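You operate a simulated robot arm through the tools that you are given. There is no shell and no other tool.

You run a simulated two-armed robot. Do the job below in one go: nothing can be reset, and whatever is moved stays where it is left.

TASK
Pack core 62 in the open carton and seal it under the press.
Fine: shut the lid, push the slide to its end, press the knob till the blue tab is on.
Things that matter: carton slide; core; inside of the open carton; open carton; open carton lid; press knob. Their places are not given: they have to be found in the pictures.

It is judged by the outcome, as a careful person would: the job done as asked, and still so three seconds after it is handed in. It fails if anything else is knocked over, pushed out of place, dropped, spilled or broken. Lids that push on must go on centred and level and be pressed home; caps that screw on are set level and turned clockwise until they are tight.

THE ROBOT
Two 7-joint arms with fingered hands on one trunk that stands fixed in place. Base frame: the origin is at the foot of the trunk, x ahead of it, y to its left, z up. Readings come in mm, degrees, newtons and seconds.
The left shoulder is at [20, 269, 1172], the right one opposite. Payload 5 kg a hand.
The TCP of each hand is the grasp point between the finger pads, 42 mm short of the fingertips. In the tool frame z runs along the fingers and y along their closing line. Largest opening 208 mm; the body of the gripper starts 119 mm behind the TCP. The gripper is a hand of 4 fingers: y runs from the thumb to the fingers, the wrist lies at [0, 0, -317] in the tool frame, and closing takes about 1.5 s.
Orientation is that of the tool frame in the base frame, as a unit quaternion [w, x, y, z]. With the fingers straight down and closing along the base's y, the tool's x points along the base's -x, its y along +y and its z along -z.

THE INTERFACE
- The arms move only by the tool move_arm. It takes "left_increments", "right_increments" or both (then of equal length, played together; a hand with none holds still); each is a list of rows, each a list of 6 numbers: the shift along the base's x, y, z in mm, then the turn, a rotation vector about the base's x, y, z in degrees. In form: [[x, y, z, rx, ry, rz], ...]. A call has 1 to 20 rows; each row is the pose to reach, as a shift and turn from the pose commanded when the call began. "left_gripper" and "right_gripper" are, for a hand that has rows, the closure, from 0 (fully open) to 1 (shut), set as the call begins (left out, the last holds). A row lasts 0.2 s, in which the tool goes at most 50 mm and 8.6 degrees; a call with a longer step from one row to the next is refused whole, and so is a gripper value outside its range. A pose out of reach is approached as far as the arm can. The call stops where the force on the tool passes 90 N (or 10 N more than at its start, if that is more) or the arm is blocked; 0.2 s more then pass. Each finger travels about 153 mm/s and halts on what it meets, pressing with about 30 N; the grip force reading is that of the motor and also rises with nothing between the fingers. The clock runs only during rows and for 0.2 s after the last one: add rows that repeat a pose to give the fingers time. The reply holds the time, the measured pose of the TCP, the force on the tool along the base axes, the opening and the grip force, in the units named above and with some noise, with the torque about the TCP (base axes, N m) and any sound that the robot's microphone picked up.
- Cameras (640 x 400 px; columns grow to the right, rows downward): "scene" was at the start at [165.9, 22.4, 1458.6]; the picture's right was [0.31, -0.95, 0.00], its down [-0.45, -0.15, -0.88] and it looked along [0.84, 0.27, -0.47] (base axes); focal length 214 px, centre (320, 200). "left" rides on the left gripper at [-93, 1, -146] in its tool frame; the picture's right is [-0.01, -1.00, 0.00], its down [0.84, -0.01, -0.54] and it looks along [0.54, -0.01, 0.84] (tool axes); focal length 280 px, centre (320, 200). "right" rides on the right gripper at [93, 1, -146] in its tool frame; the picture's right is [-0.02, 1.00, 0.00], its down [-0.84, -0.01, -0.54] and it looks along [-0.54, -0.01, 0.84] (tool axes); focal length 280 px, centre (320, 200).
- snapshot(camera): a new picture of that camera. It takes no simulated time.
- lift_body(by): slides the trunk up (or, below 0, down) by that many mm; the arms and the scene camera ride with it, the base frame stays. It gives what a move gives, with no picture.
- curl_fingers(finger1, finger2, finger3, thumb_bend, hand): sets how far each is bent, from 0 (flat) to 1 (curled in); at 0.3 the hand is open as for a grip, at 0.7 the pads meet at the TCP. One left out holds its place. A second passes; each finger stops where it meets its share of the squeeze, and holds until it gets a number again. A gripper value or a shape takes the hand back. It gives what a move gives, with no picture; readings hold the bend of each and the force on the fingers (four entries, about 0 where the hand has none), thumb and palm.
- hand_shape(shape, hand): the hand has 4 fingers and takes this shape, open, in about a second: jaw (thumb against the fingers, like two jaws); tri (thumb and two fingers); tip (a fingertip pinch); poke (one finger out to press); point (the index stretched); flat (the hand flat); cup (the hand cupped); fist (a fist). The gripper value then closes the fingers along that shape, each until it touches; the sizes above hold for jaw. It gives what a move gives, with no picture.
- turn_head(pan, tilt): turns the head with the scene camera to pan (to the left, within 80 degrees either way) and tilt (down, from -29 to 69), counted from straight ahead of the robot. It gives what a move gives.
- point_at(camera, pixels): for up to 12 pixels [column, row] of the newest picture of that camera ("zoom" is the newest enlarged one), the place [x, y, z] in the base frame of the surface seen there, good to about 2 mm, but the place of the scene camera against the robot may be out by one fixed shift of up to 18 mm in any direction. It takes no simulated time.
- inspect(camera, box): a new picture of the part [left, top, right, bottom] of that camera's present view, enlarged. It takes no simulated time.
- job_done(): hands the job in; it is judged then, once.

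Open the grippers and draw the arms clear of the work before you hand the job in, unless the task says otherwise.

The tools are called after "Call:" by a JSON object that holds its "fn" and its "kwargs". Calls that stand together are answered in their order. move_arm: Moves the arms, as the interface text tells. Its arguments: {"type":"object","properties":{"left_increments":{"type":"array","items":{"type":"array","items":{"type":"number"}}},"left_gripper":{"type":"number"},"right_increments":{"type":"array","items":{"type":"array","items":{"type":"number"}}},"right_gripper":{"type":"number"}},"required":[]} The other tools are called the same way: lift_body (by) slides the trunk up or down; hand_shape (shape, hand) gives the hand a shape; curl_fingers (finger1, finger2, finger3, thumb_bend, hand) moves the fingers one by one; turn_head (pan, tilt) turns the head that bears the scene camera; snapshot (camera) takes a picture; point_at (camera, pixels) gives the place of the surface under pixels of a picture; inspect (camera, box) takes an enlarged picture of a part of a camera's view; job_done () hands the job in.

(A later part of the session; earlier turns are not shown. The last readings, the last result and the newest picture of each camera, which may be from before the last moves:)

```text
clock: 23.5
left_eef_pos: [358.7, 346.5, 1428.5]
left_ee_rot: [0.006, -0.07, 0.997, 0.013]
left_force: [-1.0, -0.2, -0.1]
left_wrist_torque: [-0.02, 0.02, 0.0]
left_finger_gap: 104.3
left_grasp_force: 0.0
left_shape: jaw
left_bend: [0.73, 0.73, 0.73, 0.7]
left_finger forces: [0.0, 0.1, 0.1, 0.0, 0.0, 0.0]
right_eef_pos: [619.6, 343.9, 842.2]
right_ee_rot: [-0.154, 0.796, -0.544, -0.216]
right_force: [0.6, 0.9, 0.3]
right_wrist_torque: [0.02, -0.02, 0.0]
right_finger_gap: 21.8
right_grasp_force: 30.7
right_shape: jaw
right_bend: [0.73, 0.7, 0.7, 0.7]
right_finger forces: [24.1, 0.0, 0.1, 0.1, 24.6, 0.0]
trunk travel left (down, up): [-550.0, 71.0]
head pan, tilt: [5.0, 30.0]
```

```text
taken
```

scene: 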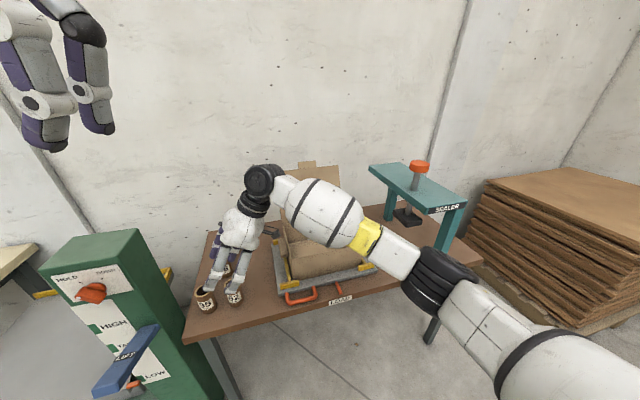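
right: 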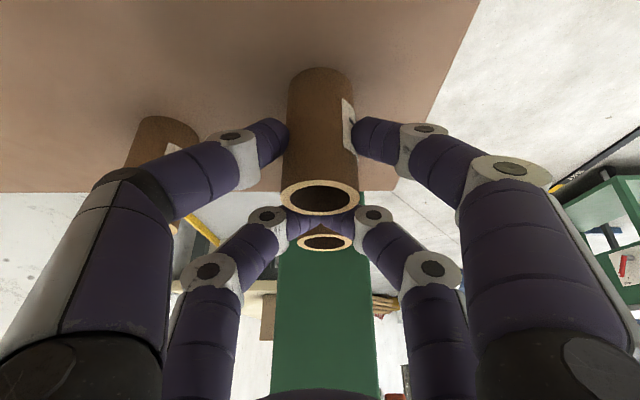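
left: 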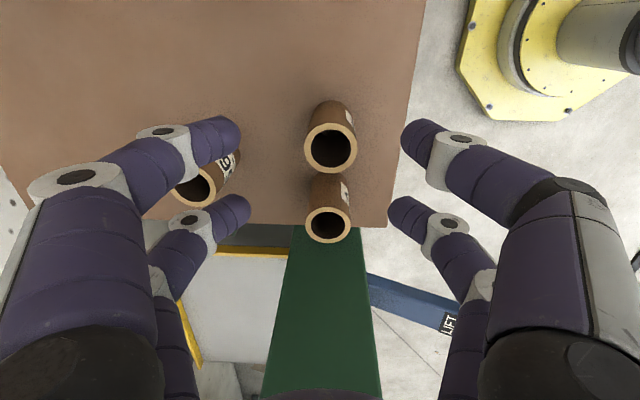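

The grip reads 24 N on both sides at mid-height. I lift 20 mm and check the core hangs straight.

Call:
{"fn": "move_arm", "kwargs": {"right_increments": [[0, 0, 5, 0, 0, 0], [0, 0, 12, 0, 0, 0], [0, 0, 20, 0, 0, 0], [0, 0, 20, 0, 0, 0]]}}

Call:
{"fn": "snapshot", "kwargs": {"camera": "right"}}

Call:
{"fn": "inspect", "kwargs": {"camera": "scene", "box": [170, 210, 310, 330]}}

```text
clock: 24.5
left_eef_pos: [359.0, 346.8, 1428.3]
left_ee_rot: [0.007, -0.07, 0.997, 0.013]
left_force: [0.4, -0.5, -1.0]
left_wrist_torque: [0.02, -0.02, -0.03]
left_finger_gap: 104.1
left_grasp_force: 0.0
left_shape: jaw
left_bend: [0.73, 0.73, 0.73, 0.7]
left_finger forces: [0.0, 0.0, 0.1, 0.1, 0.0, 0.0]
right_eef_pos: [619.2, 344.5, 861.1]
right_ee_rot: [-0.154, 0.796, -0.544, -0.216]
right_force: [0.3, 0.5, -0.6]
right_wrist_torque: [0.04, 0.02, -0.02]
right_finger_gap: 21.8
right_grasp_force: 29.6
right_shape: jaw
right_bend: [0.73, 0.7, 0.7, 0.7]
right_finger forces: [24.2, 0.1, 0.0, 0.0, 24.5, 0.1]
trunk travel left (down, up): [-550.0, 71.0]
head pan, tilt: [5.0, 30.0]
```

```text
taken
```

right: 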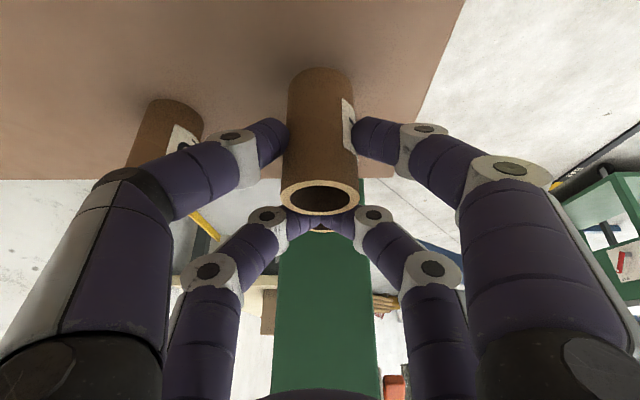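

```text
3.33 times, centred on (240, 270) of scene
```

zoom: 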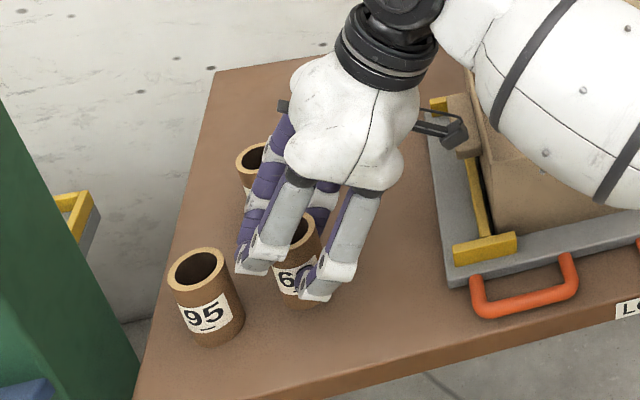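

The core rises with the hand and stays upright relative to it. I lift straight up to z≈1030 so its foot (94 mm below TCP) clears the rim at 890.

Call:
{"fn": "move_arm", "kwargs": {"right_increments": [[0, 0, 30, 0, 0, 0], [0, 0, 65, 0, 0, 0], [0, 0, 100, 0, 0, 0], [0, 0, 135, 0, 0, 0], [0, 0, 170, 0, 0, 0], [0, 0, 170, 0, 0, 0]]}}

Call:
{"fn": "snapshot", "kwargs": {"camera": "scene"}}

Call:
{"fn": "snapshot", "kwargs": {"camera": "right"}}

```text
clock: 25.9
left_eef_pos: [360.6, 345.4, 1427.9]
left_ee_rot: [0.006, -0.07, 0.997, 0.013]
left_force: [0.7, 0.4, -0.3]
left_wrist_torque: [0.03, 0.06, -0.02]
left_finger_gap: 104.2
left_grasp_force: 0.0
left_shape: jaw
left_bend: [0.73, 0.73, 0.73, 0.7]
left_finger forces: [0.0, 0.1, 0.0, 0.1, 0.0, 0.1]
right_eef_pos: [622.4, 341.5, 1030.5]
right_ee_rot: [-0.154, 0.796, -0.545, -0.216]
right_force: [-0.4, -1.0, -0.4]
right_wrist_torque: [0.01, 0.04, 0.0]
right_finger_gap: 21.8
right_grasp_force: 29.7
right_shape: jaw
right_bend: [0.73, 0.7, 0.7, 0.7]
right_finger forces: [24.1, 0.1, 0.1, 0.0, 24.5, 0.1]
trunk travel left (down, up): [-550.0, 71.0]
head pan, tilt: [5.0, 30.0]
```

```text
taken
```

scene: 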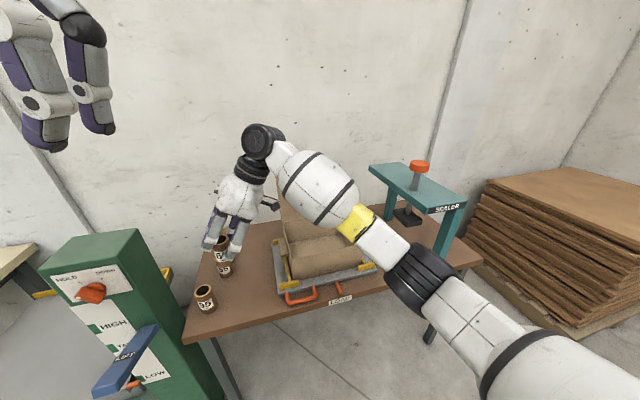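

```text
taken
```

right: 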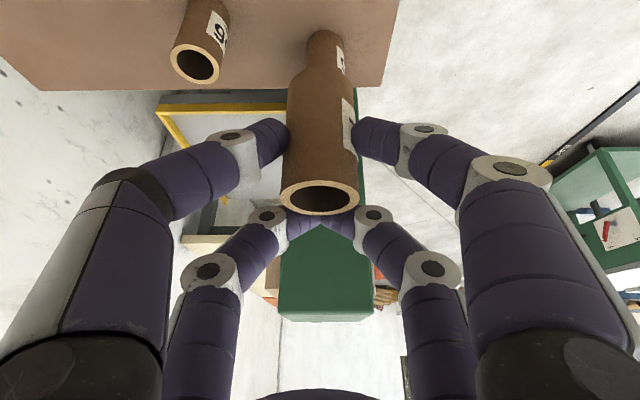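

Core 62 is securely held. I carry it over the carton centre (844,64) while turning -90° about the vertical so the hand leans back toward the robot.

Call:
{"fn": "move_arm", "kwargs": {"right_increments": [[20, -25, 5, 0, 0, -8.2], [40, -50, 8, 0, 0, -16.4], [60, -75, 8, 0, 0, -24.5], [80, -101, 8, 0, 0, -32.7], [100, -126, 8, 0, 0, -40.9], [121, -151, 8, 0, 0, -49], [141, -176, 8, 0, 0, -57.3], [161, -202, 8, 0, 0, -65.5], [181, -227, 8, 0, 0, -73.6], [201, -252, 8, 0, 0, -81.8], [221, -277, 8, 0, 0, -90], [221, -277, 8, 0, 0, -90]]}}

Call:
{"fn": "snapshot", "kwargs": {"camera": "scene"}}

Call:
{"fn": "snapshot", "kwargs": {"camera": "right"}}

```text
clock: 28.5
left_eef_pos: [359.1, 346.1, 1428.1]
left_ee_rot: [0.007, -0.07, 0.997, 0.012]
left_force: [0.5, 0.3, 0.7]
left_wrist_torque: [0.04, -0.01, -0.04]
left_finger_gap: 104.2
left_grasp_force: 0.2
left_shape: jaw
left_bend: [0.73, 0.73, 0.73, 0.7]
left_finger forces: [0.1, 0.0, 0.0, 0.0, 0.1, 0.0]
right_eef_pos: [841.6, 67.6, 1039.7]
right_ee_rot: [0.262, -0.176, 0.948, 0.043]
right_force: [-0.1, 0.3, -0.5]
right_wrist_torque: [-0.02, 0.0, -0.01]
right_finger_gap: 21.7
right_grasp_force: 29.9
right_shape: jaw
right_bend: [0.73, 0.7, 0.7, 0.7]
right_finger forces: [24.2, 0.0, 0.1, 0.1, 24.6, 0.1]
trunk travel left (down, up): [-550.0, 71.0]
head pan, tilt: [5.0, 30.0]
```

```text
taken
```

scene: 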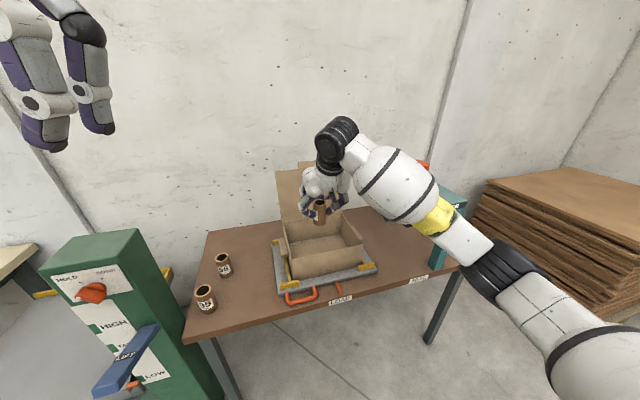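

```text
taken
```

right: 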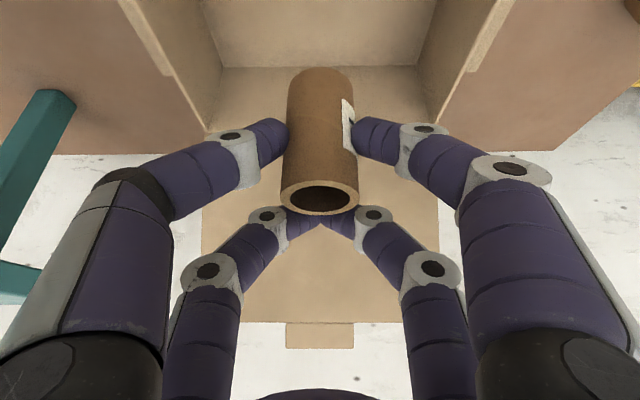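

The core hangs over the middle of the carton at (841.6,67.6). I lower it to about 12 mm above the carton floor (floor ≈776).

Call:
{"fn": "move_arm", "kwargs": {"right_increments": [[0.5, -1, -35, 0, 0, 0], [1, -2, -70, 0, 0, 0], [1.5, -2, -105, 0, 0, 0], [2, -3, -135, 0, 0, 0], [2, -3, -157, 0, 0, 0], [2, -3, -157, 0, 0, 0]]}}

Call:
{"fn": "snapshot", "kwargs": {"camera": "right"}}

Call:
{"fn": "inspect", "kwargs": {"camera": "scene", "box": [240, 140, 440, 310]}}

```text
clock: 29.9
left_eef_pos: [359.3, 346.3, 1428.3]
left_ee_rot: [0.008, -0.069, 0.997, 0.012]
left_force: [0.8, -0.3, -0.1]
left_wrist_torque: [-0.05, -0.05, -0.03]
left_finger_gap: 104.0
left_grasp_force: 0.1
left_shape: jaw
left_bend: [0.73, 0.73, 0.73, 0.7]
left_finger forces: [0.0, 0.0, 0.1, 0.0, 0.0, 0.1]
right_eef_pos: [843.8, 62.2, 880.7]
right_ee_rot: [0.262, -0.178, 0.948, 0.043]
right_force: [-0.1, -0.3, -0.6]
right_wrist_torque: [-0.01, 0.02, 0.03]
right_finger_gap: 21.5
right_grasp_force: 30.0
right_shape: jaw
right_bend: [0.73, 0.7, 0.7, 0.7]
right_finger forces: [24.0, 0.0, 0.0, 0.0, 24.4, 0.0]
trunk travel left (down, up): [-550.0, 71.0]
head pan, tilt: [5.0, 30.0]
```

```text
taken
```

right: 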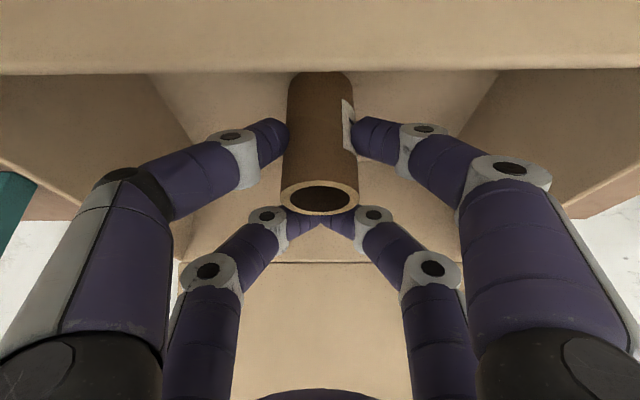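

```text
2.35 times, centred on (340, 225) of scene
```

zoom: 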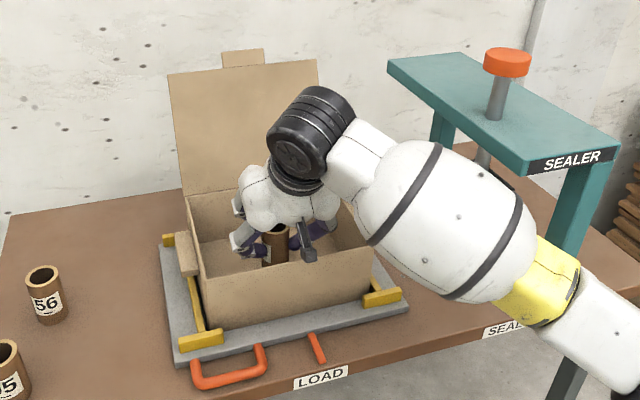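

The core is inside the carton walls. I lower slowly in small steps to feel the floor.

Call:
{"fn": "move_arm", "kwargs": {"right_increments": [[0, 0, -3, 0, 0, 0], [0, 0, -6, 0, 0, 0], [0, 0, -9, 0, 0, 0], [0, 0, -9, 0, 0, 0]]}}

```text
clock: 30.9
left_eef_pos: [359.6, 346.2, 1428.5]
left_ee_rot: [0.007, -0.069, 0.998, 0.013]
left_force: [1.0, 0.3, 0.0]
left_wrist_torque: [-0.01, 0.0, 0.04]
left_finger_gap: 104.2
left_grasp_force: 0.0
left_shape: jaw
left_bend: [0.73, 0.73, 0.73, 0.7]
left_finger forces: [0.0, 0.1, 0.0, 0.0, 0.0, 0.0]
right_eef_pos: [842.8, 64.3, 873.5]
right_ee_rot: [0.262, -0.177, 0.948, 0.043]
right_force: [0.7, -0.2, 0.4]
right_wrist_torque: [0.02, 0.01, 0.0]
right_finger_gap: 21.6
right_grasp_force: 29.9
right_shape: jaw
right_bend: [0.73, 0.7, 0.7, 0.7]
right_finger forces: [24.0, 0.0, 0.1, 0.0, 24.3, 0.1]
trunk travel left (down, up): [-550.0, 71.0]
head pan, tilt: [5.0, 30.0]
```

Still no contact at z≈873 (foot ≈779). I go down a few more millimetres.

Call:
{"fn": "move_arm", "kwargs": {"right_increments": [[0, 0, -2, 0, 0, 0], [0, 0, -4, 0, 0, 0], [0, 0, -4, 0, 0, 0]]}}

Call:
{"fn": "inspect", "kwargs": {"camera": "scene", "box": [300, 210, 360, 270]}}

```text
clock: 31.7
left_eef_pos: [359.2, 346.1, 1428.8]
left_ee_rot: [0.006, -0.07, 0.997, 0.012]
left_force: [-0.7, -0.8, -0.2]
left_wrist_torque: [0.01, -0.03, -0.01]
left_finger_gap: 104.3
left_grasp_force: 0.0
left_shape: jaw
left_bend: [0.73, 0.73, 0.73, 0.7]
left_finger forces: [0.0, 0.0, 0.0, 0.0, 0.1, 0.0]
right_eef_pos: [844.8, 64.3, 869.3]
right_ee_rot: [0.262, -0.178, 0.947, 0.044]
right_force: [0.1, 0.7, 0.1]
right_wrist_torque: [-0.02, 0.0, 0.01]
right_finger_gap: 21.5
right_grasp_force: 30.0
right_shape: jaw
right_bend: [0.73, 0.7, 0.7, 0.7]
right_finger forces: [23.9, 0.0, 0.0, 0.1, 24.4, 0.0]
trunk travel left (down, up): [-550.0, 71.0]
head pan, tilt: [5.0, 30.0]
```

```text
6.67 times, centred on (330, 240) of scene
```

zoom: 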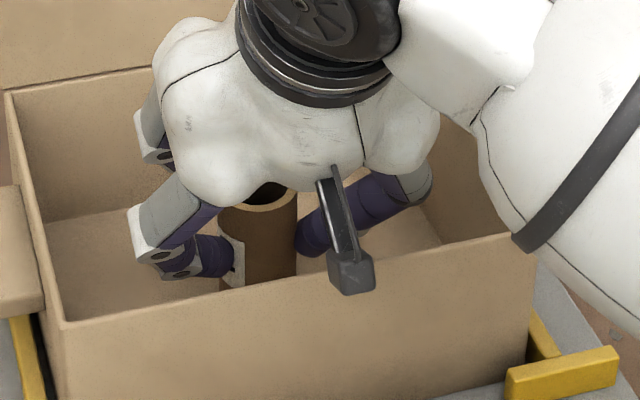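

Fz still ~0 at z≈869. I continue down in 2 mm steps.

Call:
{"fn": "move_arm", "kwargs": {"right_increments": [[0, 0, -2, 0, 0, 0], [0, 0, -4, 0, 0, 0], [0, 0, -4, 0, 0, 0]]}}

```text
clock: 32.5
left_eef_pos: [358.7, 346.4, 1429.2]
left_ee_rot: [0.008, -0.07, 0.997, 0.013]
left_force: [-0.3, -1.2, 1.0]
left_wrist_torque: [0.0, 0.0, 0.01]
left_finger_gap: 104.1
left_grasp_force: 0.1
left_shape: jaw
left_bend: [0.73, 0.73, 0.73, 0.7]
left_finger forces: [0.0, 0.0, 0.0, 0.1, 0.0, 0.1]
right_eef_pos: [843.7, 63.9, 865.7]
right_ee_rot: [0.262, -0.176, 0.948, 0.043]
right_force: [-0.6, 0.3, 3.9]
right_wrist_torque: [-0.02, 0.05, -0.03]
right_finger_gap: 21.8
right_grasp_force: 30.5
right_shape: jaw
right_bend: [0.73, 0.7, 0.7, 0.7]
right_finger forces: [24.8, 0.0, 0.0, 0.0, 25.2, 0.0]
trunk travel left (down, up): [-550.0, 71.0]
head pan, tilt: [5.0, 30.0]
```

Fz rose to 3.9 N: the core stands on the carton floor. I open the fingers to the half-open position.

Call:
{"fn": "move_arm", "kwargs": {"right_increments": [[0, 0, 0, 0, 0, 0], [0, 0, 0, 0, 0, 0], [0, 0, 0, 0, 0, 0], [0, 0, 0, 0, 0, 0], [0, 0, 0, 0, 0, 0], [0, 0, 0, 0, 0, 0]], "right_gripper": 0.5}}

Call:
{"fn": "snapshot", "kwargs": {"camera": "right"}}

```text
clock: 33.9
left_eef_pos: [358.7, 346.3, 1427.9]
left_ee_rot: [0.007, -0.07, 0.997, 0.013]
left_force: [0.3, -0.9, 0.3]
left_wrist_torque: [-0.02, 0.02, 0.0]
left_finger_gap: 104.0
left_grasp_force: 0.1
left_shape: jaw
left_bend: [0.73, 0.73, 0.73, 0.7]
left_finger forces: [0.0, 0.0, 0.0, 0.1, 0.0, 0.1]
right_eef_pos: [844.5, 65.6, 865.5]
right_ee_rot: [0.262, -0.178, 0.948, 0.043]
right_force: [-1.2, -0.6, 0.5]
right_wrist_torque: [-0.01, -0.02, 0.0]
right_finger_gap: 103.0
right_grasp_force: 0.1
right_shape: jaw
right_bend: [0.73, 0.73, 0.73, 0.7]
right_finger forces: [0.0, 0.1, 0.0, 0.0, 0.0, 0.0]
trunk travel left (down, up): [-550.0, 71.0]
head pan, tilt: [5.0, 30.0]
```

```text
taken
```

right: 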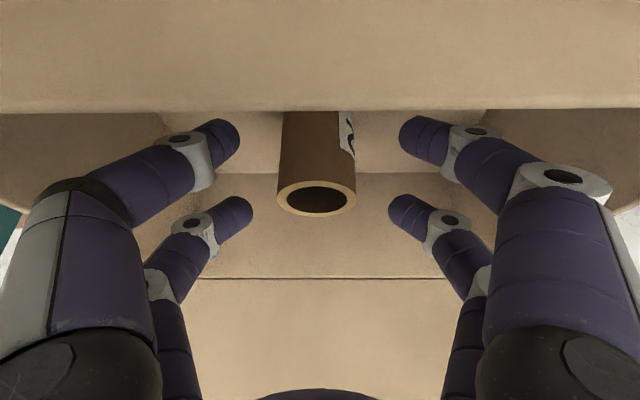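

Core 62 stands free between the open fingers. I lift the hand straight up.

Call:
{"fn": "move_arm", "kwargs": {"right_increments": [[0, 0, 30, 0, 0, 0], [0, 0, 65, 0, 0, 0], [0, 0, 100, 0, 0, 0], [0, 0, 135, 0, 0, 0], [0, 0, 170, 0, 0, 0], [0, 0, 200, 0, 0, 0], [0, 0, 200, 0, 0, 0]]}}

Call:
{"fn": "snapshot", "kwargs": {"camera": "right"}}

Call:
{"fn": "inspect", "kwargs": {"camera": "scene", "box": [240, 140, 440, 310]}}

```text
clock: 35.5
left_eef_pos: [359.9, 346.4, 1427.1]
left_ee_rot: [0.006, -0.069, 0.998, 0.012]
left_force: [1.1, -0.2, -0.3]
left_wrist_torque: [-0.02, 0.05, 0.0]
left_finger_gap: 103.6
left_grasp_force: 0.0
left_shape: jaw
left_bend: [0.73, 0.73, 0.73, 0.7]
left_finger forces: [0.2, 0.0, 0.1, 0.0, 0.0, 0.0]
right_eef_pos: [846.7, 62.5, 1062.3]
right_ee_rot: [0.261, -0.177, 0.948, 0.043]
right_force: [0.8, 0.9, -0.6]
right_wrist_torque: [0.03, -0.01, 0.01]
right_finger_gap: 103.6
right_grasp_force: 0.1
right_shape: jaw
right_bend: [0.73, 0.73, 0.73, 0.7]
right_finger forces: [0.1, 0.0, 0.0, 0.0, 0.0, 0.0]
trunk travel left (down, up): [-550.0, 71.0]
head pan, tilt: [5.0, 30.0]
```

```text
taken
```

right: 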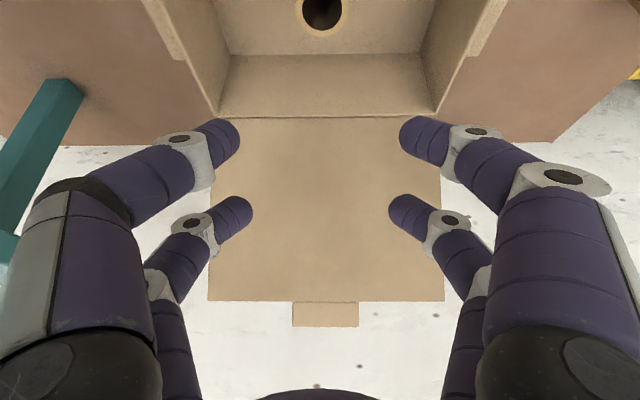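

```text
2.35 times, centred on (340, 225) of scene
```

zoom: 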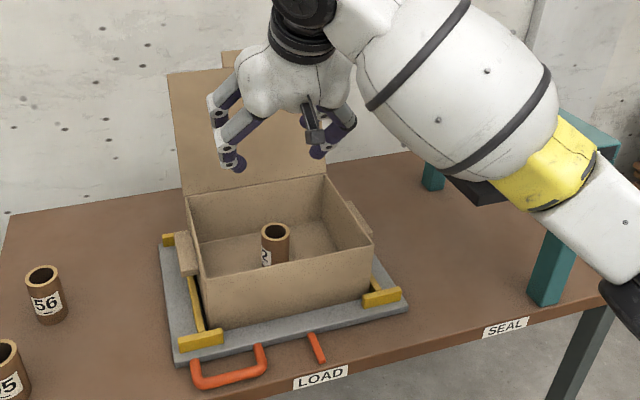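

Core 62 stands upright inside the carton, and the lid stands open leaning back. The left side of the lid is nearer the robot, so the left arm is best for closing it; I first draw the right arm back and clear.

Call:
{"fn": "move_arm", "kwargs": {"right_increments": [[-30, -15, 20, 0, 0, 0], [-62, -40, 40, 0, 0, 0], [-94, -66, 60, 0, 0, 0], [-126, -92, 80, 0, 0, 0], [-158, -118, 100, 0, 0, 0], [-190, -145, 120, 0, 0, 0], [-222, -172, 140, 0, 0, 0], [-254, -200, 160, 0, 0, 0], [-286, -228, 180, 0, 0, 0], [-286, -228, 180, 0, 0, 0]]}}

Call:
{"fn": "lift_body", "kwargs": {"by": 70}}

Call:
{"fn": "snapshot", "kwargs": {"camera": "scene"}}

```text
clock: 37.7
left_eef_pos: [359.2, 346.6, 1427.6]
left_ee_rot: [0.007, -0.07, 0.997, 0.013]
left_force: [0.4, 0.0, -0.8]
left_wrist_torque: [-0.04, 0.09, 0.0]
left_finger_gap: 103.9
left_grasp_force: 0.0
left_shape: jaw
left_bend: [0.73, 0.73, 0.73, 0.7]
left_finger forces: [0.0, 0.1, 0.0, 0.0, 0.0, 0.1]
right_eef_pos: [554.1, -162.8, 1246.3]
right_ee_rot: [0.261, -0.178, 0.948, 0.044]
right_force: [0.6, -0.5, 0.1]
right_wrist_torque: [-0.03, 0.05, -0.01]
right_finger_gap: 103.7
right_grasp_force: 0.0
right_shape: jaw
right_bend: [0.73, 0.73, 0.73, 0.7]
right_finger forces: [0.0, 0.0, 0.0, 0.0, 0.1, 0.0]
trunk travel left (down, up): [-550.0, 71.0]
head pan, tilt: [5.0, 30.0]
```

```text
clock: 38.8
left_eef_pos: [358.1, 345.9, 1497.9]
left_ee_rot: [0.007, -0.07, 0.997, 0.013]
left_force: [0.7, 1.0, -0.2]
left_wrist_torque: [0.02, 0.08, 0.02]
left_finger_gap: 104.2
left_grasp_force: 0.0
left_shape: jaw
left_bend: [0.73, 0.73, 0.73, 0.7]
left_finger forces: [0.1, 0.0, 0.1, 0.1, 0.0, 0.1]
right_eef_pos: [558.2, -164.0, 1313.7]
right_ee_rot: [0.261, -0.177, 0.948, 0.043]
right_force: [0.2, 0.3, -0.5]
right_wrist_torque: [-0.03, 0.05, 0.03]
right_finger_gap: 103.6
right_grasp_force: 0.0
right_shape: jaw
right_bend: [0.73, 0.73, 0.73, 0.7]
right_finger forces: [0.1, 0.0, 0.0, 0.0, 0.1, 0.0]
trunk travel left (down, up): [-620.0, 1.0]
head pan, tilt: [5.0, 30.0]
```

```text
taken
```

scene: 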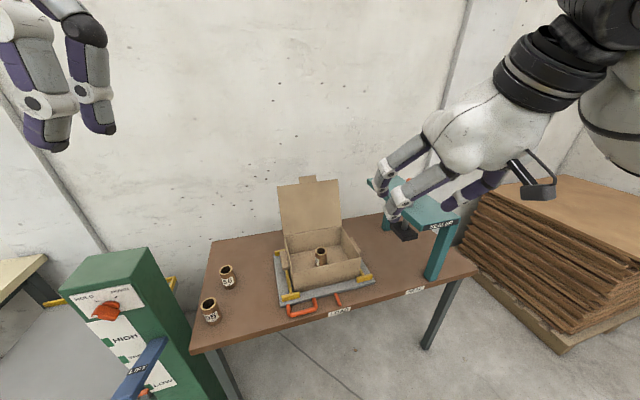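

The scene is clear. I remeasure the lid's edges: top-left (281,188), top-right (337,181), tab (308,178), hinge ends (286,236) and (340,226).

Call:
{"fn": "inspect", "kwargs": {"camera": "scene", "box": [260, 165, 380, 275]}}

```text
3.64 times, centred on (320, 220) of scene
```

zoom: 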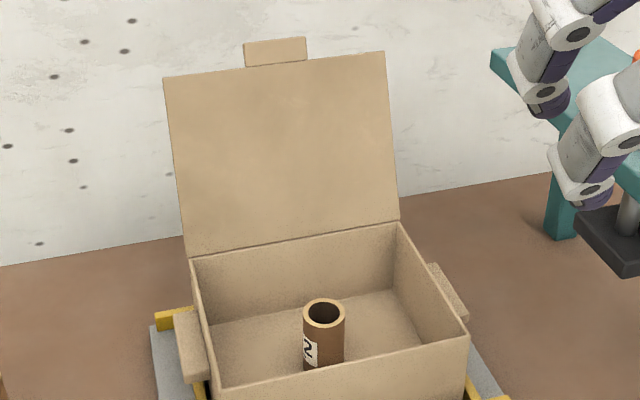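

Call:
{"fn": "point_at", "kwargs": {"camera": "zoom", "pixels": [[168, 82], [382, 56], [248, 46], [303, 42], [250, 65], [190, 252], [397, 220], [290, 235], [280, 140], [195, 265], [323, 305], [60, 200]]}}

```text
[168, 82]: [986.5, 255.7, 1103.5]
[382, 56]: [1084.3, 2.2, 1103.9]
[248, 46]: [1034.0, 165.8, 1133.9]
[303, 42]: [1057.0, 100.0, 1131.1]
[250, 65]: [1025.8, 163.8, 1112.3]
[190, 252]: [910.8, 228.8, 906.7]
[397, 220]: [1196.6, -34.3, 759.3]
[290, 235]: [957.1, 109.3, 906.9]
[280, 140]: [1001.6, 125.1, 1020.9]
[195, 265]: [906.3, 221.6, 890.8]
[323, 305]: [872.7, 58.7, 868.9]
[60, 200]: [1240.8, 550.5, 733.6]
```

Corrected, the lid's top edge is at v≈1008, z≈1098 (tab up to 1126 between u 205–277), hinge at v≈920, z≈890. I bring the left hand, fingers closed and tilted 38° forward, to a point above the lid's left part at about (980,237,1250).

Call:
{"fn": "move_arm", "kwargs": {"left_increments": [[41, -7, -10, 0.6, -2.5, 0.9], [83, -14, -25, 1.3, -4.9, 1.7], [124, -22, -42, 1.9, -7.4, 2.6], [166, -29, -58, 2.6, -9.9, 3.5], [207, -36, -75, 3.2, -12.3, 4.3], [249, -44, -92, 3.8, -14.8, 5.2], [290, -51, -109, 4.5, -17.3, 6.1], [332, -58, -126, 5.1, -19.7, 6.9], [373, -65, -143, 5.8, -22.2, 7.8], [415, -73, -160, 6.4, -24.7, 8.7], [456, -80, -177, 7, -27.1, 9.5], [498, -87, -195, 7.7, -29.6, 10.4], [539, -94, -212, 8.3, -32.1, 11.3], [581, -102, -230, 9, -34.5, 12.1], [622, -109, -248, 9.6, -37, 13], [622, -109, -248, 9.6, -37, 13]], "left_gripper": 1.0}}

Call:
{"fn": "snapshot", "kwargs": {"camera": "scene"}}

Call:
{"fn": "snapshot", "kwargs": {"camera": "left"}}

```text
clock: 42.1
left_eef_pos: [979.4, 238.0, 1255.7]
left_ee_rot: [0.328, -0.18, 0.925, 0.073]
left_force: [0.5, 1.3, -0.1]
left_wrist_torque: [-0.06, -0.02, -0.05]
left_finger_gap: 0.0
left_grasp_force: 30.5
left_shape: jaw
left_bend: [0.7, 0.7, 0.7, 0.7]
left_finger forces: [0.0, 0.1, 0.0, 0.0, 0.0, 0.0]
right_eef_pos: [556.1, -163.2, 1315.2]
right_ee_rot: [0.262, -0.178, 0.947, 0.043]
right_force: [-0.5, 0.5, 0.4]
right_wrist_torque: [-0.09, -0.05, -0.04]
right_finger_gap: 103.7
right_grasp_force: 0.2
right_shape: jaw
right_bend: [0.73, 0.73, 0.73, 0.7]
right_finger forces: [0.1, 0.0, 0.0, 0.0, 0.0, 0.0]
trunk travel left (down, up): [-620.0, 1.0]
head pan, tilt: [5.0, 30.0]
```

```text
taken
```

scene: 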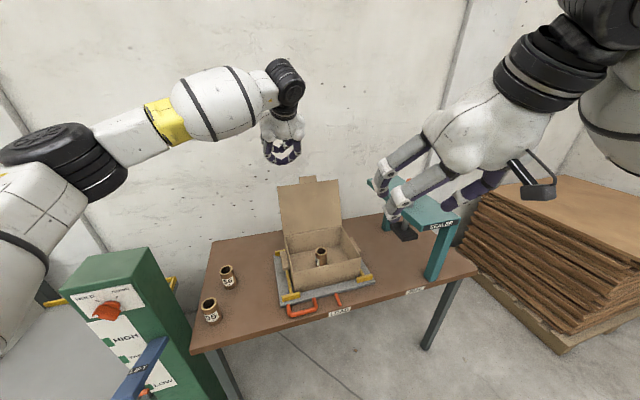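

```text
taken
```

left: 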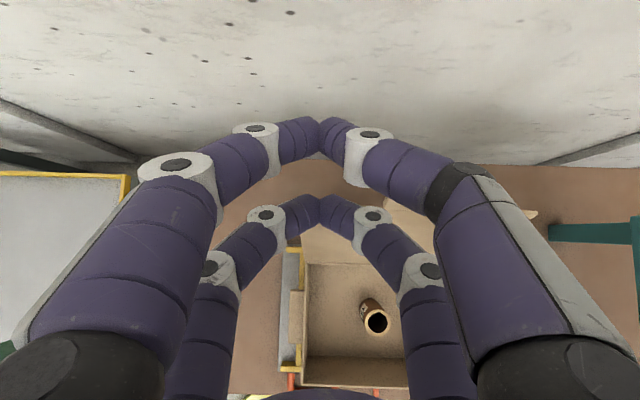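

The left hand is above and in front of the lid's top-left; I measure where the closed fingertips actually are.

Call:
{"fn": "point_at", "kwargs": {"camera": "left", "pixels": [[322, 122], [322, 150], [318, 200], [318, 218], [290, 135], [350, 140], [185, 165], [400, 170], [525, 213], [392, 205], [305, 262]]}}

Call:
{"fn": "inspect", "kwargs": {"camera": "scene", "box": [240, 60, 360, 260]}}

```text
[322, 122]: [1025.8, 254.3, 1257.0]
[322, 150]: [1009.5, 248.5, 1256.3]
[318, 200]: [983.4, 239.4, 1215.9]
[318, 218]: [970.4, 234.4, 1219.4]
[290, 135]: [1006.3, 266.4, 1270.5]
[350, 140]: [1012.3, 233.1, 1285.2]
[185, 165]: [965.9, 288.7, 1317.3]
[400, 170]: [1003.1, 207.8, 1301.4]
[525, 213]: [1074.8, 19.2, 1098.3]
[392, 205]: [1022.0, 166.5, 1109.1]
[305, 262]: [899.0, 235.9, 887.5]
```

```text
2.00 times, centred on (300, 160) of scene
```

zoom: 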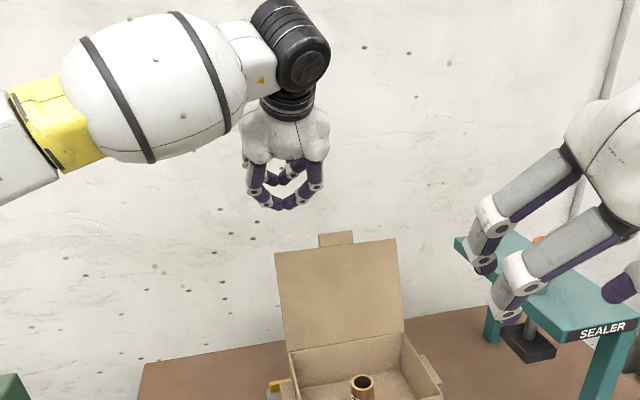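

The front finger pair ends ≈37 mm beyond the TCP along the fingers. I move forward past the lid's edge and then down behind it to TCP ≈(1025,254,1132), which puts the tips ≈15 mm below the edge and ≈40 mm behind it.

Call:
{"fn": "move_arm", "kwargs": {"left_increments": [[23, 8, -15, 0, 0, 0], [46, 16, -30, 0, 0, 0], [46, 16, -56, 0, 0, 0], [46, 16, -80, 0, 0, 0], [46, 16, -100, 0, 0, 0], [46, 16, -122, 0, 0, 0], [46, 16, -122, 0, 0, 0]]}}

Call:
{"fn": "snapshot", "kwargs": {"camera": "left"}}

Call:
{"fn": "inspect", "kwargs": {"camera": "scene", "box": [240, 100, 380, 260]}}

```text
clock: 43.8
left_eef_pos: [1026.6, 252.7, 1129.7]
left_ee_rot: [0.327, -0.18, 0.925, 0.073]
left_force: [-0.4, 0.1, -0.3]
left_wrist_torque: [0.02, 0.01, 0.0]
left_finger_gap: 0.0
left_grasp_force: 30.1
left_shape: jaw
left_bend: [0.7, 0.7, 0.7, 0.7]
left_finger forces: [0.1, 0.0, 0.0, 0.0, 0.0, 0.1]
right_eef_pos: [555.7, -162.3, 1315.2]
right_ee_rot: [0.263, -0.178, 0.947, 0.044]
right_force: [-0.3, -0.3, 1.0]
right_wrist_torque: [0.06, -0.05, -0.01]
right_finger_gap: 103.4
right_grasp_force: 0.0
right_shape: jaw
right_bend: [0.73, 0.73, 0.73, 0.7]
right_finger forces: [0.0, 0.0, 0.0, 0.2, 0.1, 0.1]
trunk travel left (down, up): [-620.0, 1.0]
head pan, tilt: [5.0, 30.0]
```

```text
taken
```

left: 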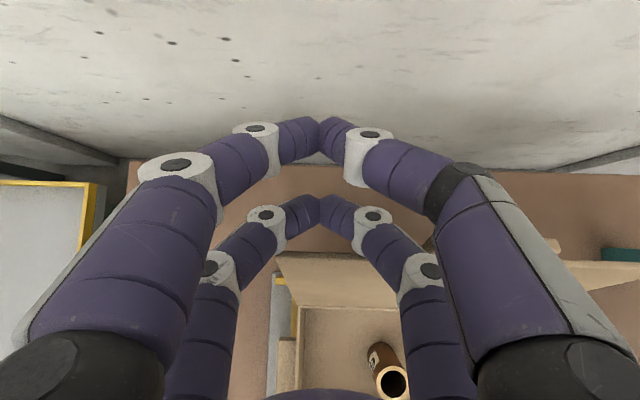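

```text
2.50 times, centred on (310, 180) of scene
```

zoom: 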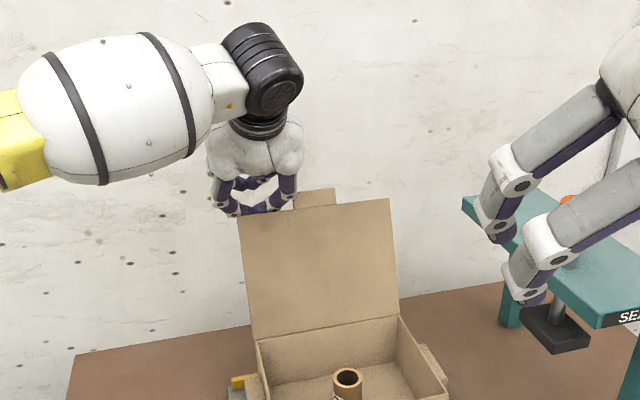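

The tips are hidden behind the lid's top-left edge. I go 10 mm deeper and 10 mm further left (away from the tab), then pull gently toward the robot along the lid's arc to about upright.

Call:
{"fn": "move_arm", "kwargs": {"left_increments": [[-4, 9, -5, 0, 0, 0], [-4, 9, -10, 0, 0, 0], [-17, 4, -9, 0, 0, 0], [-31, -1, -4, 0, 0, 0], [-46, -7, 0, 0, 0, 0], [-60, -12, 4, 0, 0, 0], [-74, -18, 7, 0, 0, 0], [-74, -18, 7, 0, 0, 0]]}}

Call:
{"fn": "snapshot", "kwargs": {"camera": "left"}}

Call:
{"fn": "inspect", "kwargs": {"camera": "scene", "box": [240, 100, 380, 260]}}

```text
clock: 45.5
left_eef_pos: [951.6, 235.7, 1134.5]
left_ee_rot: [0.326, -0.18, 0.925, 0.073]
left_force: [-0.1, 0.3, -0.3]
left_wrist_torque: [-0.03, -0.04, -0.02]
left_finger_gap: 0.0
left_grasp_force: 30.3
left_shape: jaw
left_bend: [0.7, 0.7, 0.7, 0.7]
left_finger forces: [0.0, 0.0, 0.0, 0.1, 0.1, 0.1]
right_eef_pos: [557.0, -163.1, 1314.4]
right_ee_rot: [0.262, -0.178, 0.948, 0.044]
right_force: [-0.3, 0.6, 0.4]
right_wrist_torque: [-0.06, -0.05, 0.0]
right_finger_gap: 103.7
right_grasp_force: 0.0
right_shape: jaw
right_bend: [0.73, 0.73, 0.73, 0.7]
right_finger forces: [0.0, 0.0, 0.1, 0.1, 0.0, 0.0]
trunk travel left (down, up): [-620.0, 1.0]
head pan, tilt: [5.0, 30.0]
```

```text
taken
```

left: 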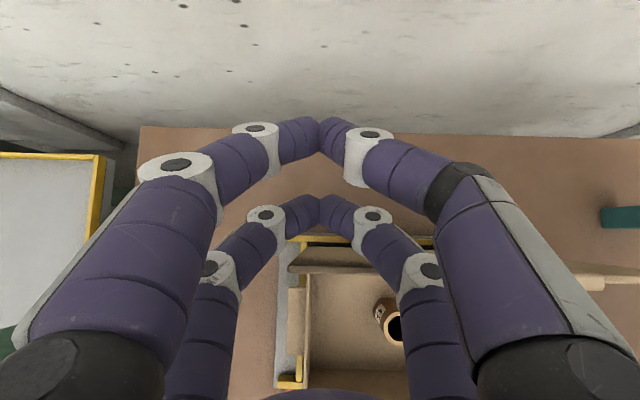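

```text
2.50 times, centred on (310, 180) of scene
```

zoom: 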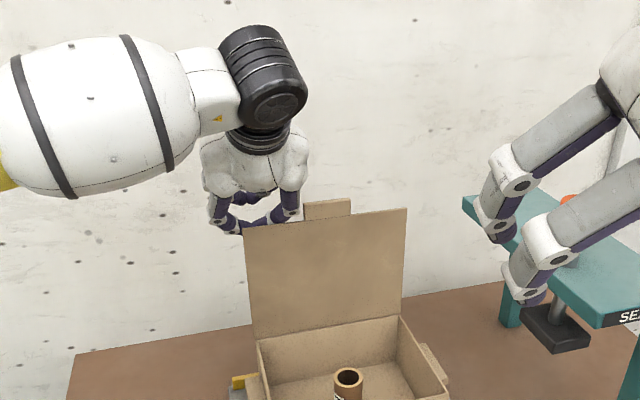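

The lid is following: it is nearly upright now with almost no force. I keep pulling along the arc past vertical.

Call:
{"fn": "move_arm", "kwargs": {"left_increments": [[-12, -5, 2, 0, 0, 0], [-24, -9, 3, 0, 0, 0], [-43, -16, 2, 0, 0, 0], [-61, -23, -1, 0, 0, 0], [-78, -30, -6, 0, 0, 0], [-96, -37, -11, 0, 0, 0], [-96, -37, -11, 0, 0, 0]]}}

Call:
{"fn": "snapshot", "kwargs": {"camera": "left"}}

Call:
{"fn": "inspect", "kwargs": {"camera": "scene", "box": [240, 100, 400, 300]}}

```text
clock: 47.1
left_eef_pos: [856.2, 197.5, 1125.7]
left_ee_rot: [0.327, -0.178, 0.925, 0.072]
left_force: [0.2, -0.1, -0.3]
left_wrist_torque: [0.0, -0.02, 0.0]
left_finger_gap: 0.1
left_grasp_force: 30.3
left_shape: jaw
left_bend: [0.7, 0.7, 0.7, 0.7]
left_finger forces: [0.0, 0.0, 0.0, 0.1, 0.1, 0.0]
right_eef_pos: [556.3, -164.2, 1315.6]
right_ee_rot: [0.261, -0.177, 0.948, 0.044]
right_force: [0.4, 0.5, -0.2]
right_wrist_torque: [-0.03, 0.0, -0.01]
right_finger_gap: 103.4
right_grasp_force: 0.1
right_shape: jaw
right_bend: [0.73, 0.73, 0.73, 0.7]
right_finger forces: [0.0, 0.1, 0.0, 0.0, 0.0, 0.0]
trunk travel left (down, up): [-620.0, 1.0]
head pan, tilt: [5.0, 30.0]
```

```text
taken
```

left: 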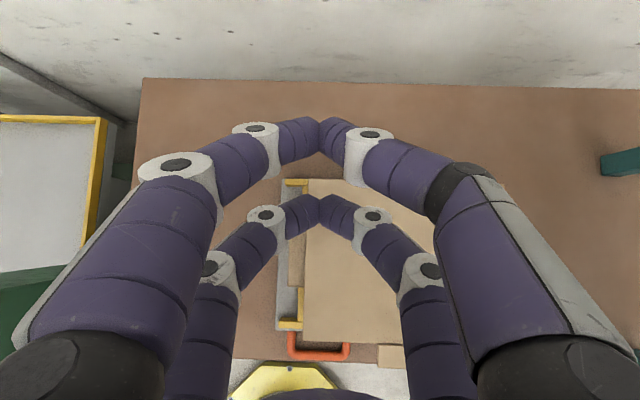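

```text
2.00 times, centred on (320, 200) of scene
```

zoom: 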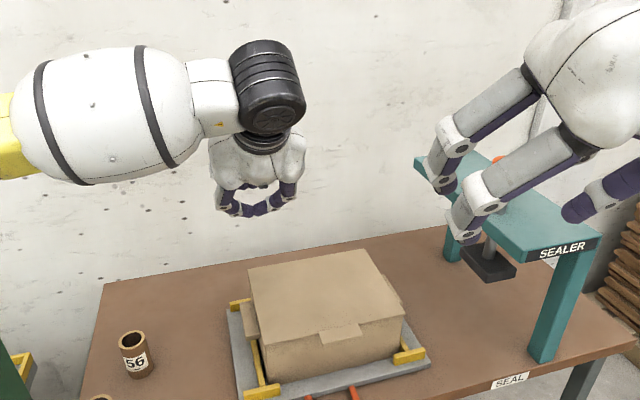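

The lid fell shut by itself. I check whether it lies level by measuring its corners.

Call:
{"fn": "inspect", "kwargs": {"camera": "scene", "box": [290, 215, 370, 305]}}

```text
4.44 times, centred on (330, 260) of scene
```

zoom: 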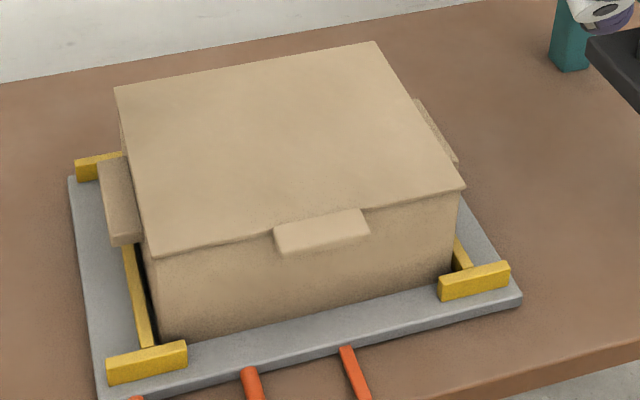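

Call:
{"fn": "point_at", "kwargs": {"camera": "zoom", "pixels": [[160, 245], [455, 185], [125, 92], [370, 48], [290, 140], [320, 215], [320, 240], [115, 190], [435, 130], [260, 230], [90, 250], [300, 340]]}}

```text
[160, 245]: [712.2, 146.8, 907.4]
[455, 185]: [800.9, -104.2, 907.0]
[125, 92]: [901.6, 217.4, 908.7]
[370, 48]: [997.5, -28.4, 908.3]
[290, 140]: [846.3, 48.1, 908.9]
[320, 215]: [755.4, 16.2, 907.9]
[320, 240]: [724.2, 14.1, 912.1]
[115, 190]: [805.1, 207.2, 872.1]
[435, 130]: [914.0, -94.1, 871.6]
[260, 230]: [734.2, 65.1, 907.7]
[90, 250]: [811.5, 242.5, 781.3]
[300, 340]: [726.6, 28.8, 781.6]
```

The lid is level (z 907–909 in scene readings at all corners, just above the rim), so it is shut. I draw the left arm back up to its start position.

Call:
{"fn": "move_arm", "kwargs": {"left_increments": [[0, 0, 40, 0, 0, 0], [-10, 3, 80, 0, 0, 0], [-48, 14, 102, -0.7, 2.8, -1], [-86, 25, 124, -1.5, 5.7, -2], [-124, 37, 146, -2.2, 8.5, -3], [-162, 48, 168, -3, 11.4, -4], [-200, 59, 190, -3.7, 14.2, -5], [-238, 71, 212, -4.4, 17.1, -6], [-276, 82, 234, -5.2, 19.9, -7], [-314, 93, 256, -5.9, 22.8, -8], [-352, 105, 278, -6.7, 25.6, -9], [-390, 116, 300, -7.4, 28.5, -10], [-428, 127, 322, -8.1, 31.3, -11], [-466, 139, 344, -8.9, 34.2, -12], [-496, 148, 366, -9.6, 37, -13], [-496, 148, 366, -9.6, 37, -13]], "left_gripper": 0.5}}

Call:
{"fn": "snapshot", "kwargs": {"camera": "scene"}}

Call:
{"fn": "inspect", "kwargs": {"camera": "scene", "box": [270, 240, 450, 330]}}

```text
clock: 50.5
left_eef_pos: [365.4, 350.2, 1490.6]
left_ee_rot: [0.007, -0.07, 0.997, 0.013]
left_force: [1.4, -0.2, -0.5]
left_wrist_torque: [-0.02, 0.19, 0.02]
left_finger_gap: 104.2
left_grasp_force: 0.0
left_shape: jaw
left_bend: [0.73, 0.73, 0.73, 0.7]
left_finger forces: [0.0, 0.1, 0.0, 0.0, 0.0, 0.0]
right_eef_pos: [559.0, -163.6, 1313.3]
right_ee_rot: [0.261, -0.177, 0.948, 0.043]
right_force: [0.5, 0.1, -1.0]
right_wrist_torque: [-0.03, 0.06, 0.03]
right_finger_gap: 103.5
right_grasp_force: 0.1
right_shape: jaw
right_bend: [0.73, 0.73, 0.73, 0.7]
right_finger forces: [0.2, 0.0, 0.0, 0.0, 0.0, 0.0]
trunk travel left (down, up): [-620.0, 1.0]
head pan, tilt: [5.0, 30.0]
```

```text
taken
```

scene: 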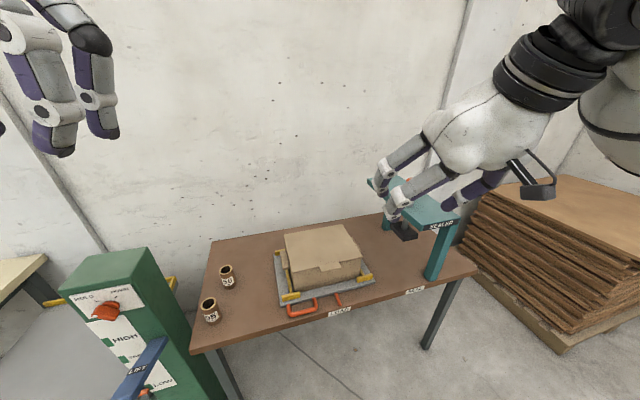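

```text
3.56 times, centred on (360, 285) of scene
```

zoom: 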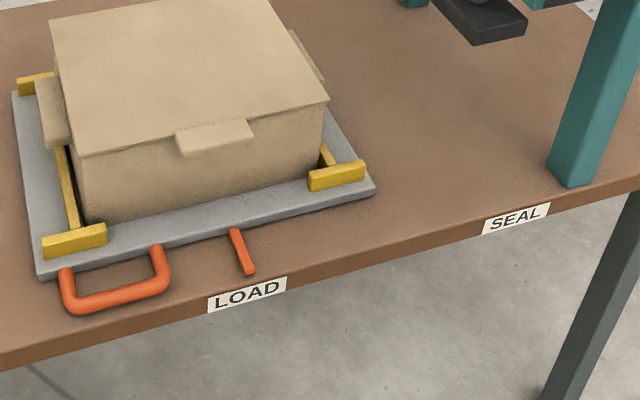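

Call:
{"fn": "point_at", "kwargs": {"camera": "zoom", "pixels": [[248, 295], [517, 218], [235, 232], [252, 272], [66, 275], [75, 307], [162, 287], [156, 252], [115, 296], [575, 185], [600, 180], [470, 20]]}}

Call:
{"fn": "point_at", "kwargs": {"camera": "zoom", "pixels": [[40, 275], [372, 190], [15, 92], [400, 240], [110, 280], [500, 35], [440, 0], [525, 15], [320, 100], [324, 150], [340, 175], [600, 100]]}}

```text
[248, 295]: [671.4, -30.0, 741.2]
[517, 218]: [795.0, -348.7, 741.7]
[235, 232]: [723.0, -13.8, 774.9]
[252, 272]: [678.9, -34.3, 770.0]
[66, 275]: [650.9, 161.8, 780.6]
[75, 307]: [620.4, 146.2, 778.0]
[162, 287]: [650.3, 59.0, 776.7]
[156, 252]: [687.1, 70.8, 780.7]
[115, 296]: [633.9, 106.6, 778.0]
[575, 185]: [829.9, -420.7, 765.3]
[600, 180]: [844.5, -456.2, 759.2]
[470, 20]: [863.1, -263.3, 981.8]
```

```text
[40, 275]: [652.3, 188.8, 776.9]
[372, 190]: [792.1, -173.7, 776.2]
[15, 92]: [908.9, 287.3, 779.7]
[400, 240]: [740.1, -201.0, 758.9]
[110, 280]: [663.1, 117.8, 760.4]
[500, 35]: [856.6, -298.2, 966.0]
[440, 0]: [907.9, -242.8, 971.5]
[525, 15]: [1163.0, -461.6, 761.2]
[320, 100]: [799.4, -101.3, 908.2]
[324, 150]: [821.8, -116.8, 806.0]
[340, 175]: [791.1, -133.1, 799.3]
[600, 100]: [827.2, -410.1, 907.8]
```

The pointer must travel from LOAD (u≈268) to SEAL (u≈610), about 340 mm along u; the handle's U (u 82–176, v 632–668) can be pushed by one finger inside it. I try the right hand's "poke" shape in free air and look at it.

Call:
{"fn": "hand_shape", "kwargs": {"shape": "poke", "hand": "right"}}

Call:
{"fn": "snapshot", "kwargs": {"camera": "right"}}

Call:
{"fn": "inspect", "kwargs": {"camera": "scene", "box": [340, 40, 640, 260]}}

```text
clock: 51.5
left_eef_pos: [365.3, 348.8, 1491.6]
left_ee_rot: [0.007, -0.07, 0.997, 0.013]
left_force: [0.2, -0.5, -1.1]
left_wrist_torque: [0.01, 0.02, -0.02]
left_finger_gap: 103.5
left_grasp_force: 0.1
left_shape: jaw
left_bend: [0.73, 0.73, 0.73, 0.7]
left_finger forces: [0.0, 0.0, 0.0, 0.0, 0.0, 0.0]
right_eef_pos: [557.5, -162.6, 1316.2]
right_ee_rot: [0.261, -0.177, 0.948, 0.043]
right_force: [0.2, 0.7, 0.4]
right_wrist_torque: [0.01, 0.01, 0.04]
right_finger_gap: 0.0
right_grasp_force: 0.1
right_shape: poke
right_bend: [1.0, 1.0, 1.0, 0.33]
right_finger forces: [0.1, 0.1, 0.0, 0.0, 0.0, 0.0]
trunk travel left (down, up): [-620.0, 1.0]
head pan, tilt: [5.0, 30.0]
```

```text
taken
```

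right: 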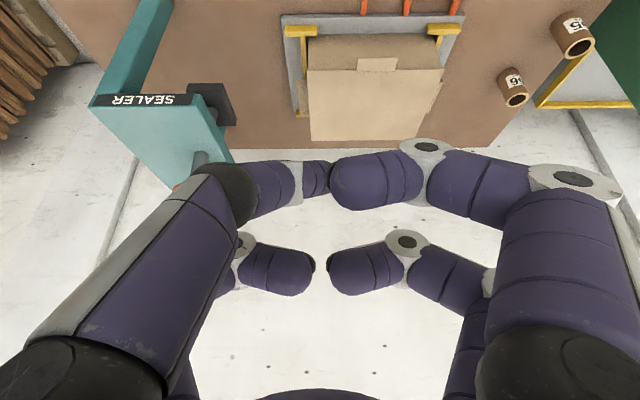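

```text
1.82 times, centred on (490, 150) of scene
```

zoom: 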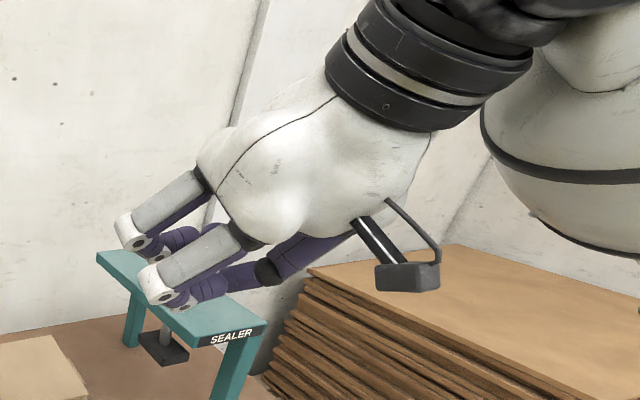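

"Poke" shows all fingers folded across. I try "point" instead.

Call:
{"fn": "hand_shape", "kwargs": {"shape": "point", "hand": "right"}}

Call:
{"fn": "snapshot", "kwargs": {"camera": "right"}}

Call:
{"fn": "inspect", "kwargs": {"camera": "scene", "box": [340, 40, 640, 260]}}

```text
clock: 52.4
left_eef_pos: [364.5, 349.5, 1490.9]
left_ee_rot: [0.007, -0.069, 0.997, 0.012]
left_force: [1.2, -0.4, 0.3]
left_wrist_torque: [-0.04, -0.02, -0.01]
left_finger_gap: 103.7
left_grasp_force: 0.0
left_shape: jaw
left_bend: [0.73, 0.73, 0.73, 0.7]
left_finger forces: [0.0, 0.0, 0.1, 0.1, 0.0, 0.0]
right_eef_pos: [556.7, -162.7, 1315.0]
right_ee_rot: [0.262, -0.177, 0.948, 0.043]
right_force: [-0.2, 0.9, -0.9]
right_wrist_torque: [-0.03, -0.06, 0.01]
right_finger_gap: 201.7
right_grasp_force: 0.0
right_shape: point
right_bend: [0.7, 1.0, 1.0, 0.32]
right_finger forces: [0.1, 0.0, 0.0, 0.0, 0.0, 0.0]
trunk travel left (down, up): [-620.0, 1.0]
head pan, tilt: [5.0, 30.0]
```

```text
taken
```

right: 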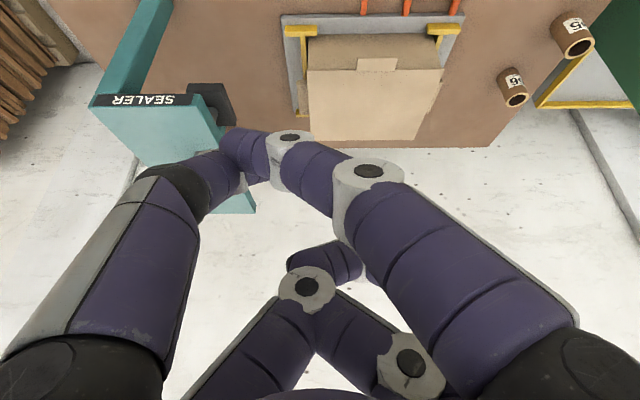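

```text
1.82 times, centred on (490, 150) of scene
```

zoom: 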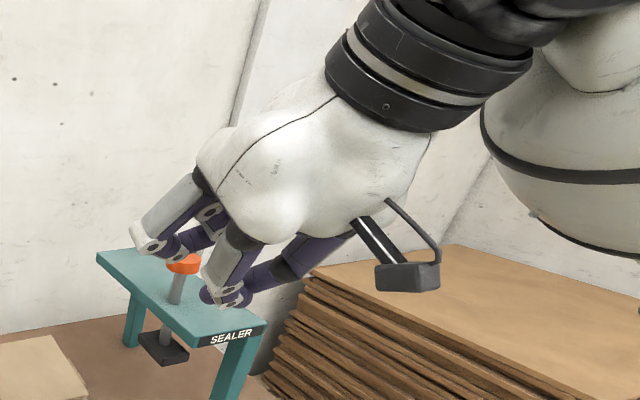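

The shape may still be moving; I let a second pass and look again.

Call:
{"fn": "move_arm", "kwargs": {"right_increments": [[0, 0, 0, 0, 0, 0], [0, 0, 0, 0, 0, 0], [0, 0, 0, 0, 0, 0], [0, 0, 0, 0, 0, 0], [0, 0, 0, 0, 0, 0]]}}

Call:
{"fn": "snapshot", "kwargs": {"camera": "right"}}

```text
clock: 53.5
left_eef_pos: [363.8, 348.4, 1490.6]
left_ee_rot: [0.008, -0.07, 0.997, 0.013]
left_force: [0.4, 0.3, -0.4]
left_wrist_torque: [0.0, -0.02, 0.01]
left_finger_gap: 103.8
left_grasp_force: 0.1
left_shape: jaw
left_bend: [0.73, 0.73, 0.73, 0.7]
left_finger forces: [0.0, 0.0, 0.0, 0.0, 0.1, 0.0]
right_eef_pos: [557.5, -163.4, 1315.4]
right_ee_rot: [0.262, -0.177, 0.948, 0.043]
right_force: [0.7, -0.1, 0.3]
right_wrist_torque: [-0.04, 0.01, -0.01]
right_finger_gap: 201.8
right_grasp_force: 0.1
right_shape: point
right_bend: [0.7, 1.0, 1.0, 0.32]
right_finger forces: [0.0, 0.0, 0.0, 0.0, 0.0, 0.1]
trunk travel left (down, up): [-620.0, 1.0]
head pan, tilt: [5.0, 30.0]
```

```text
taken
```

right: 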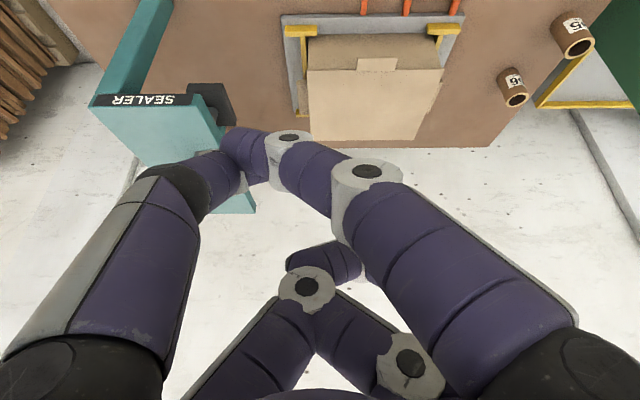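

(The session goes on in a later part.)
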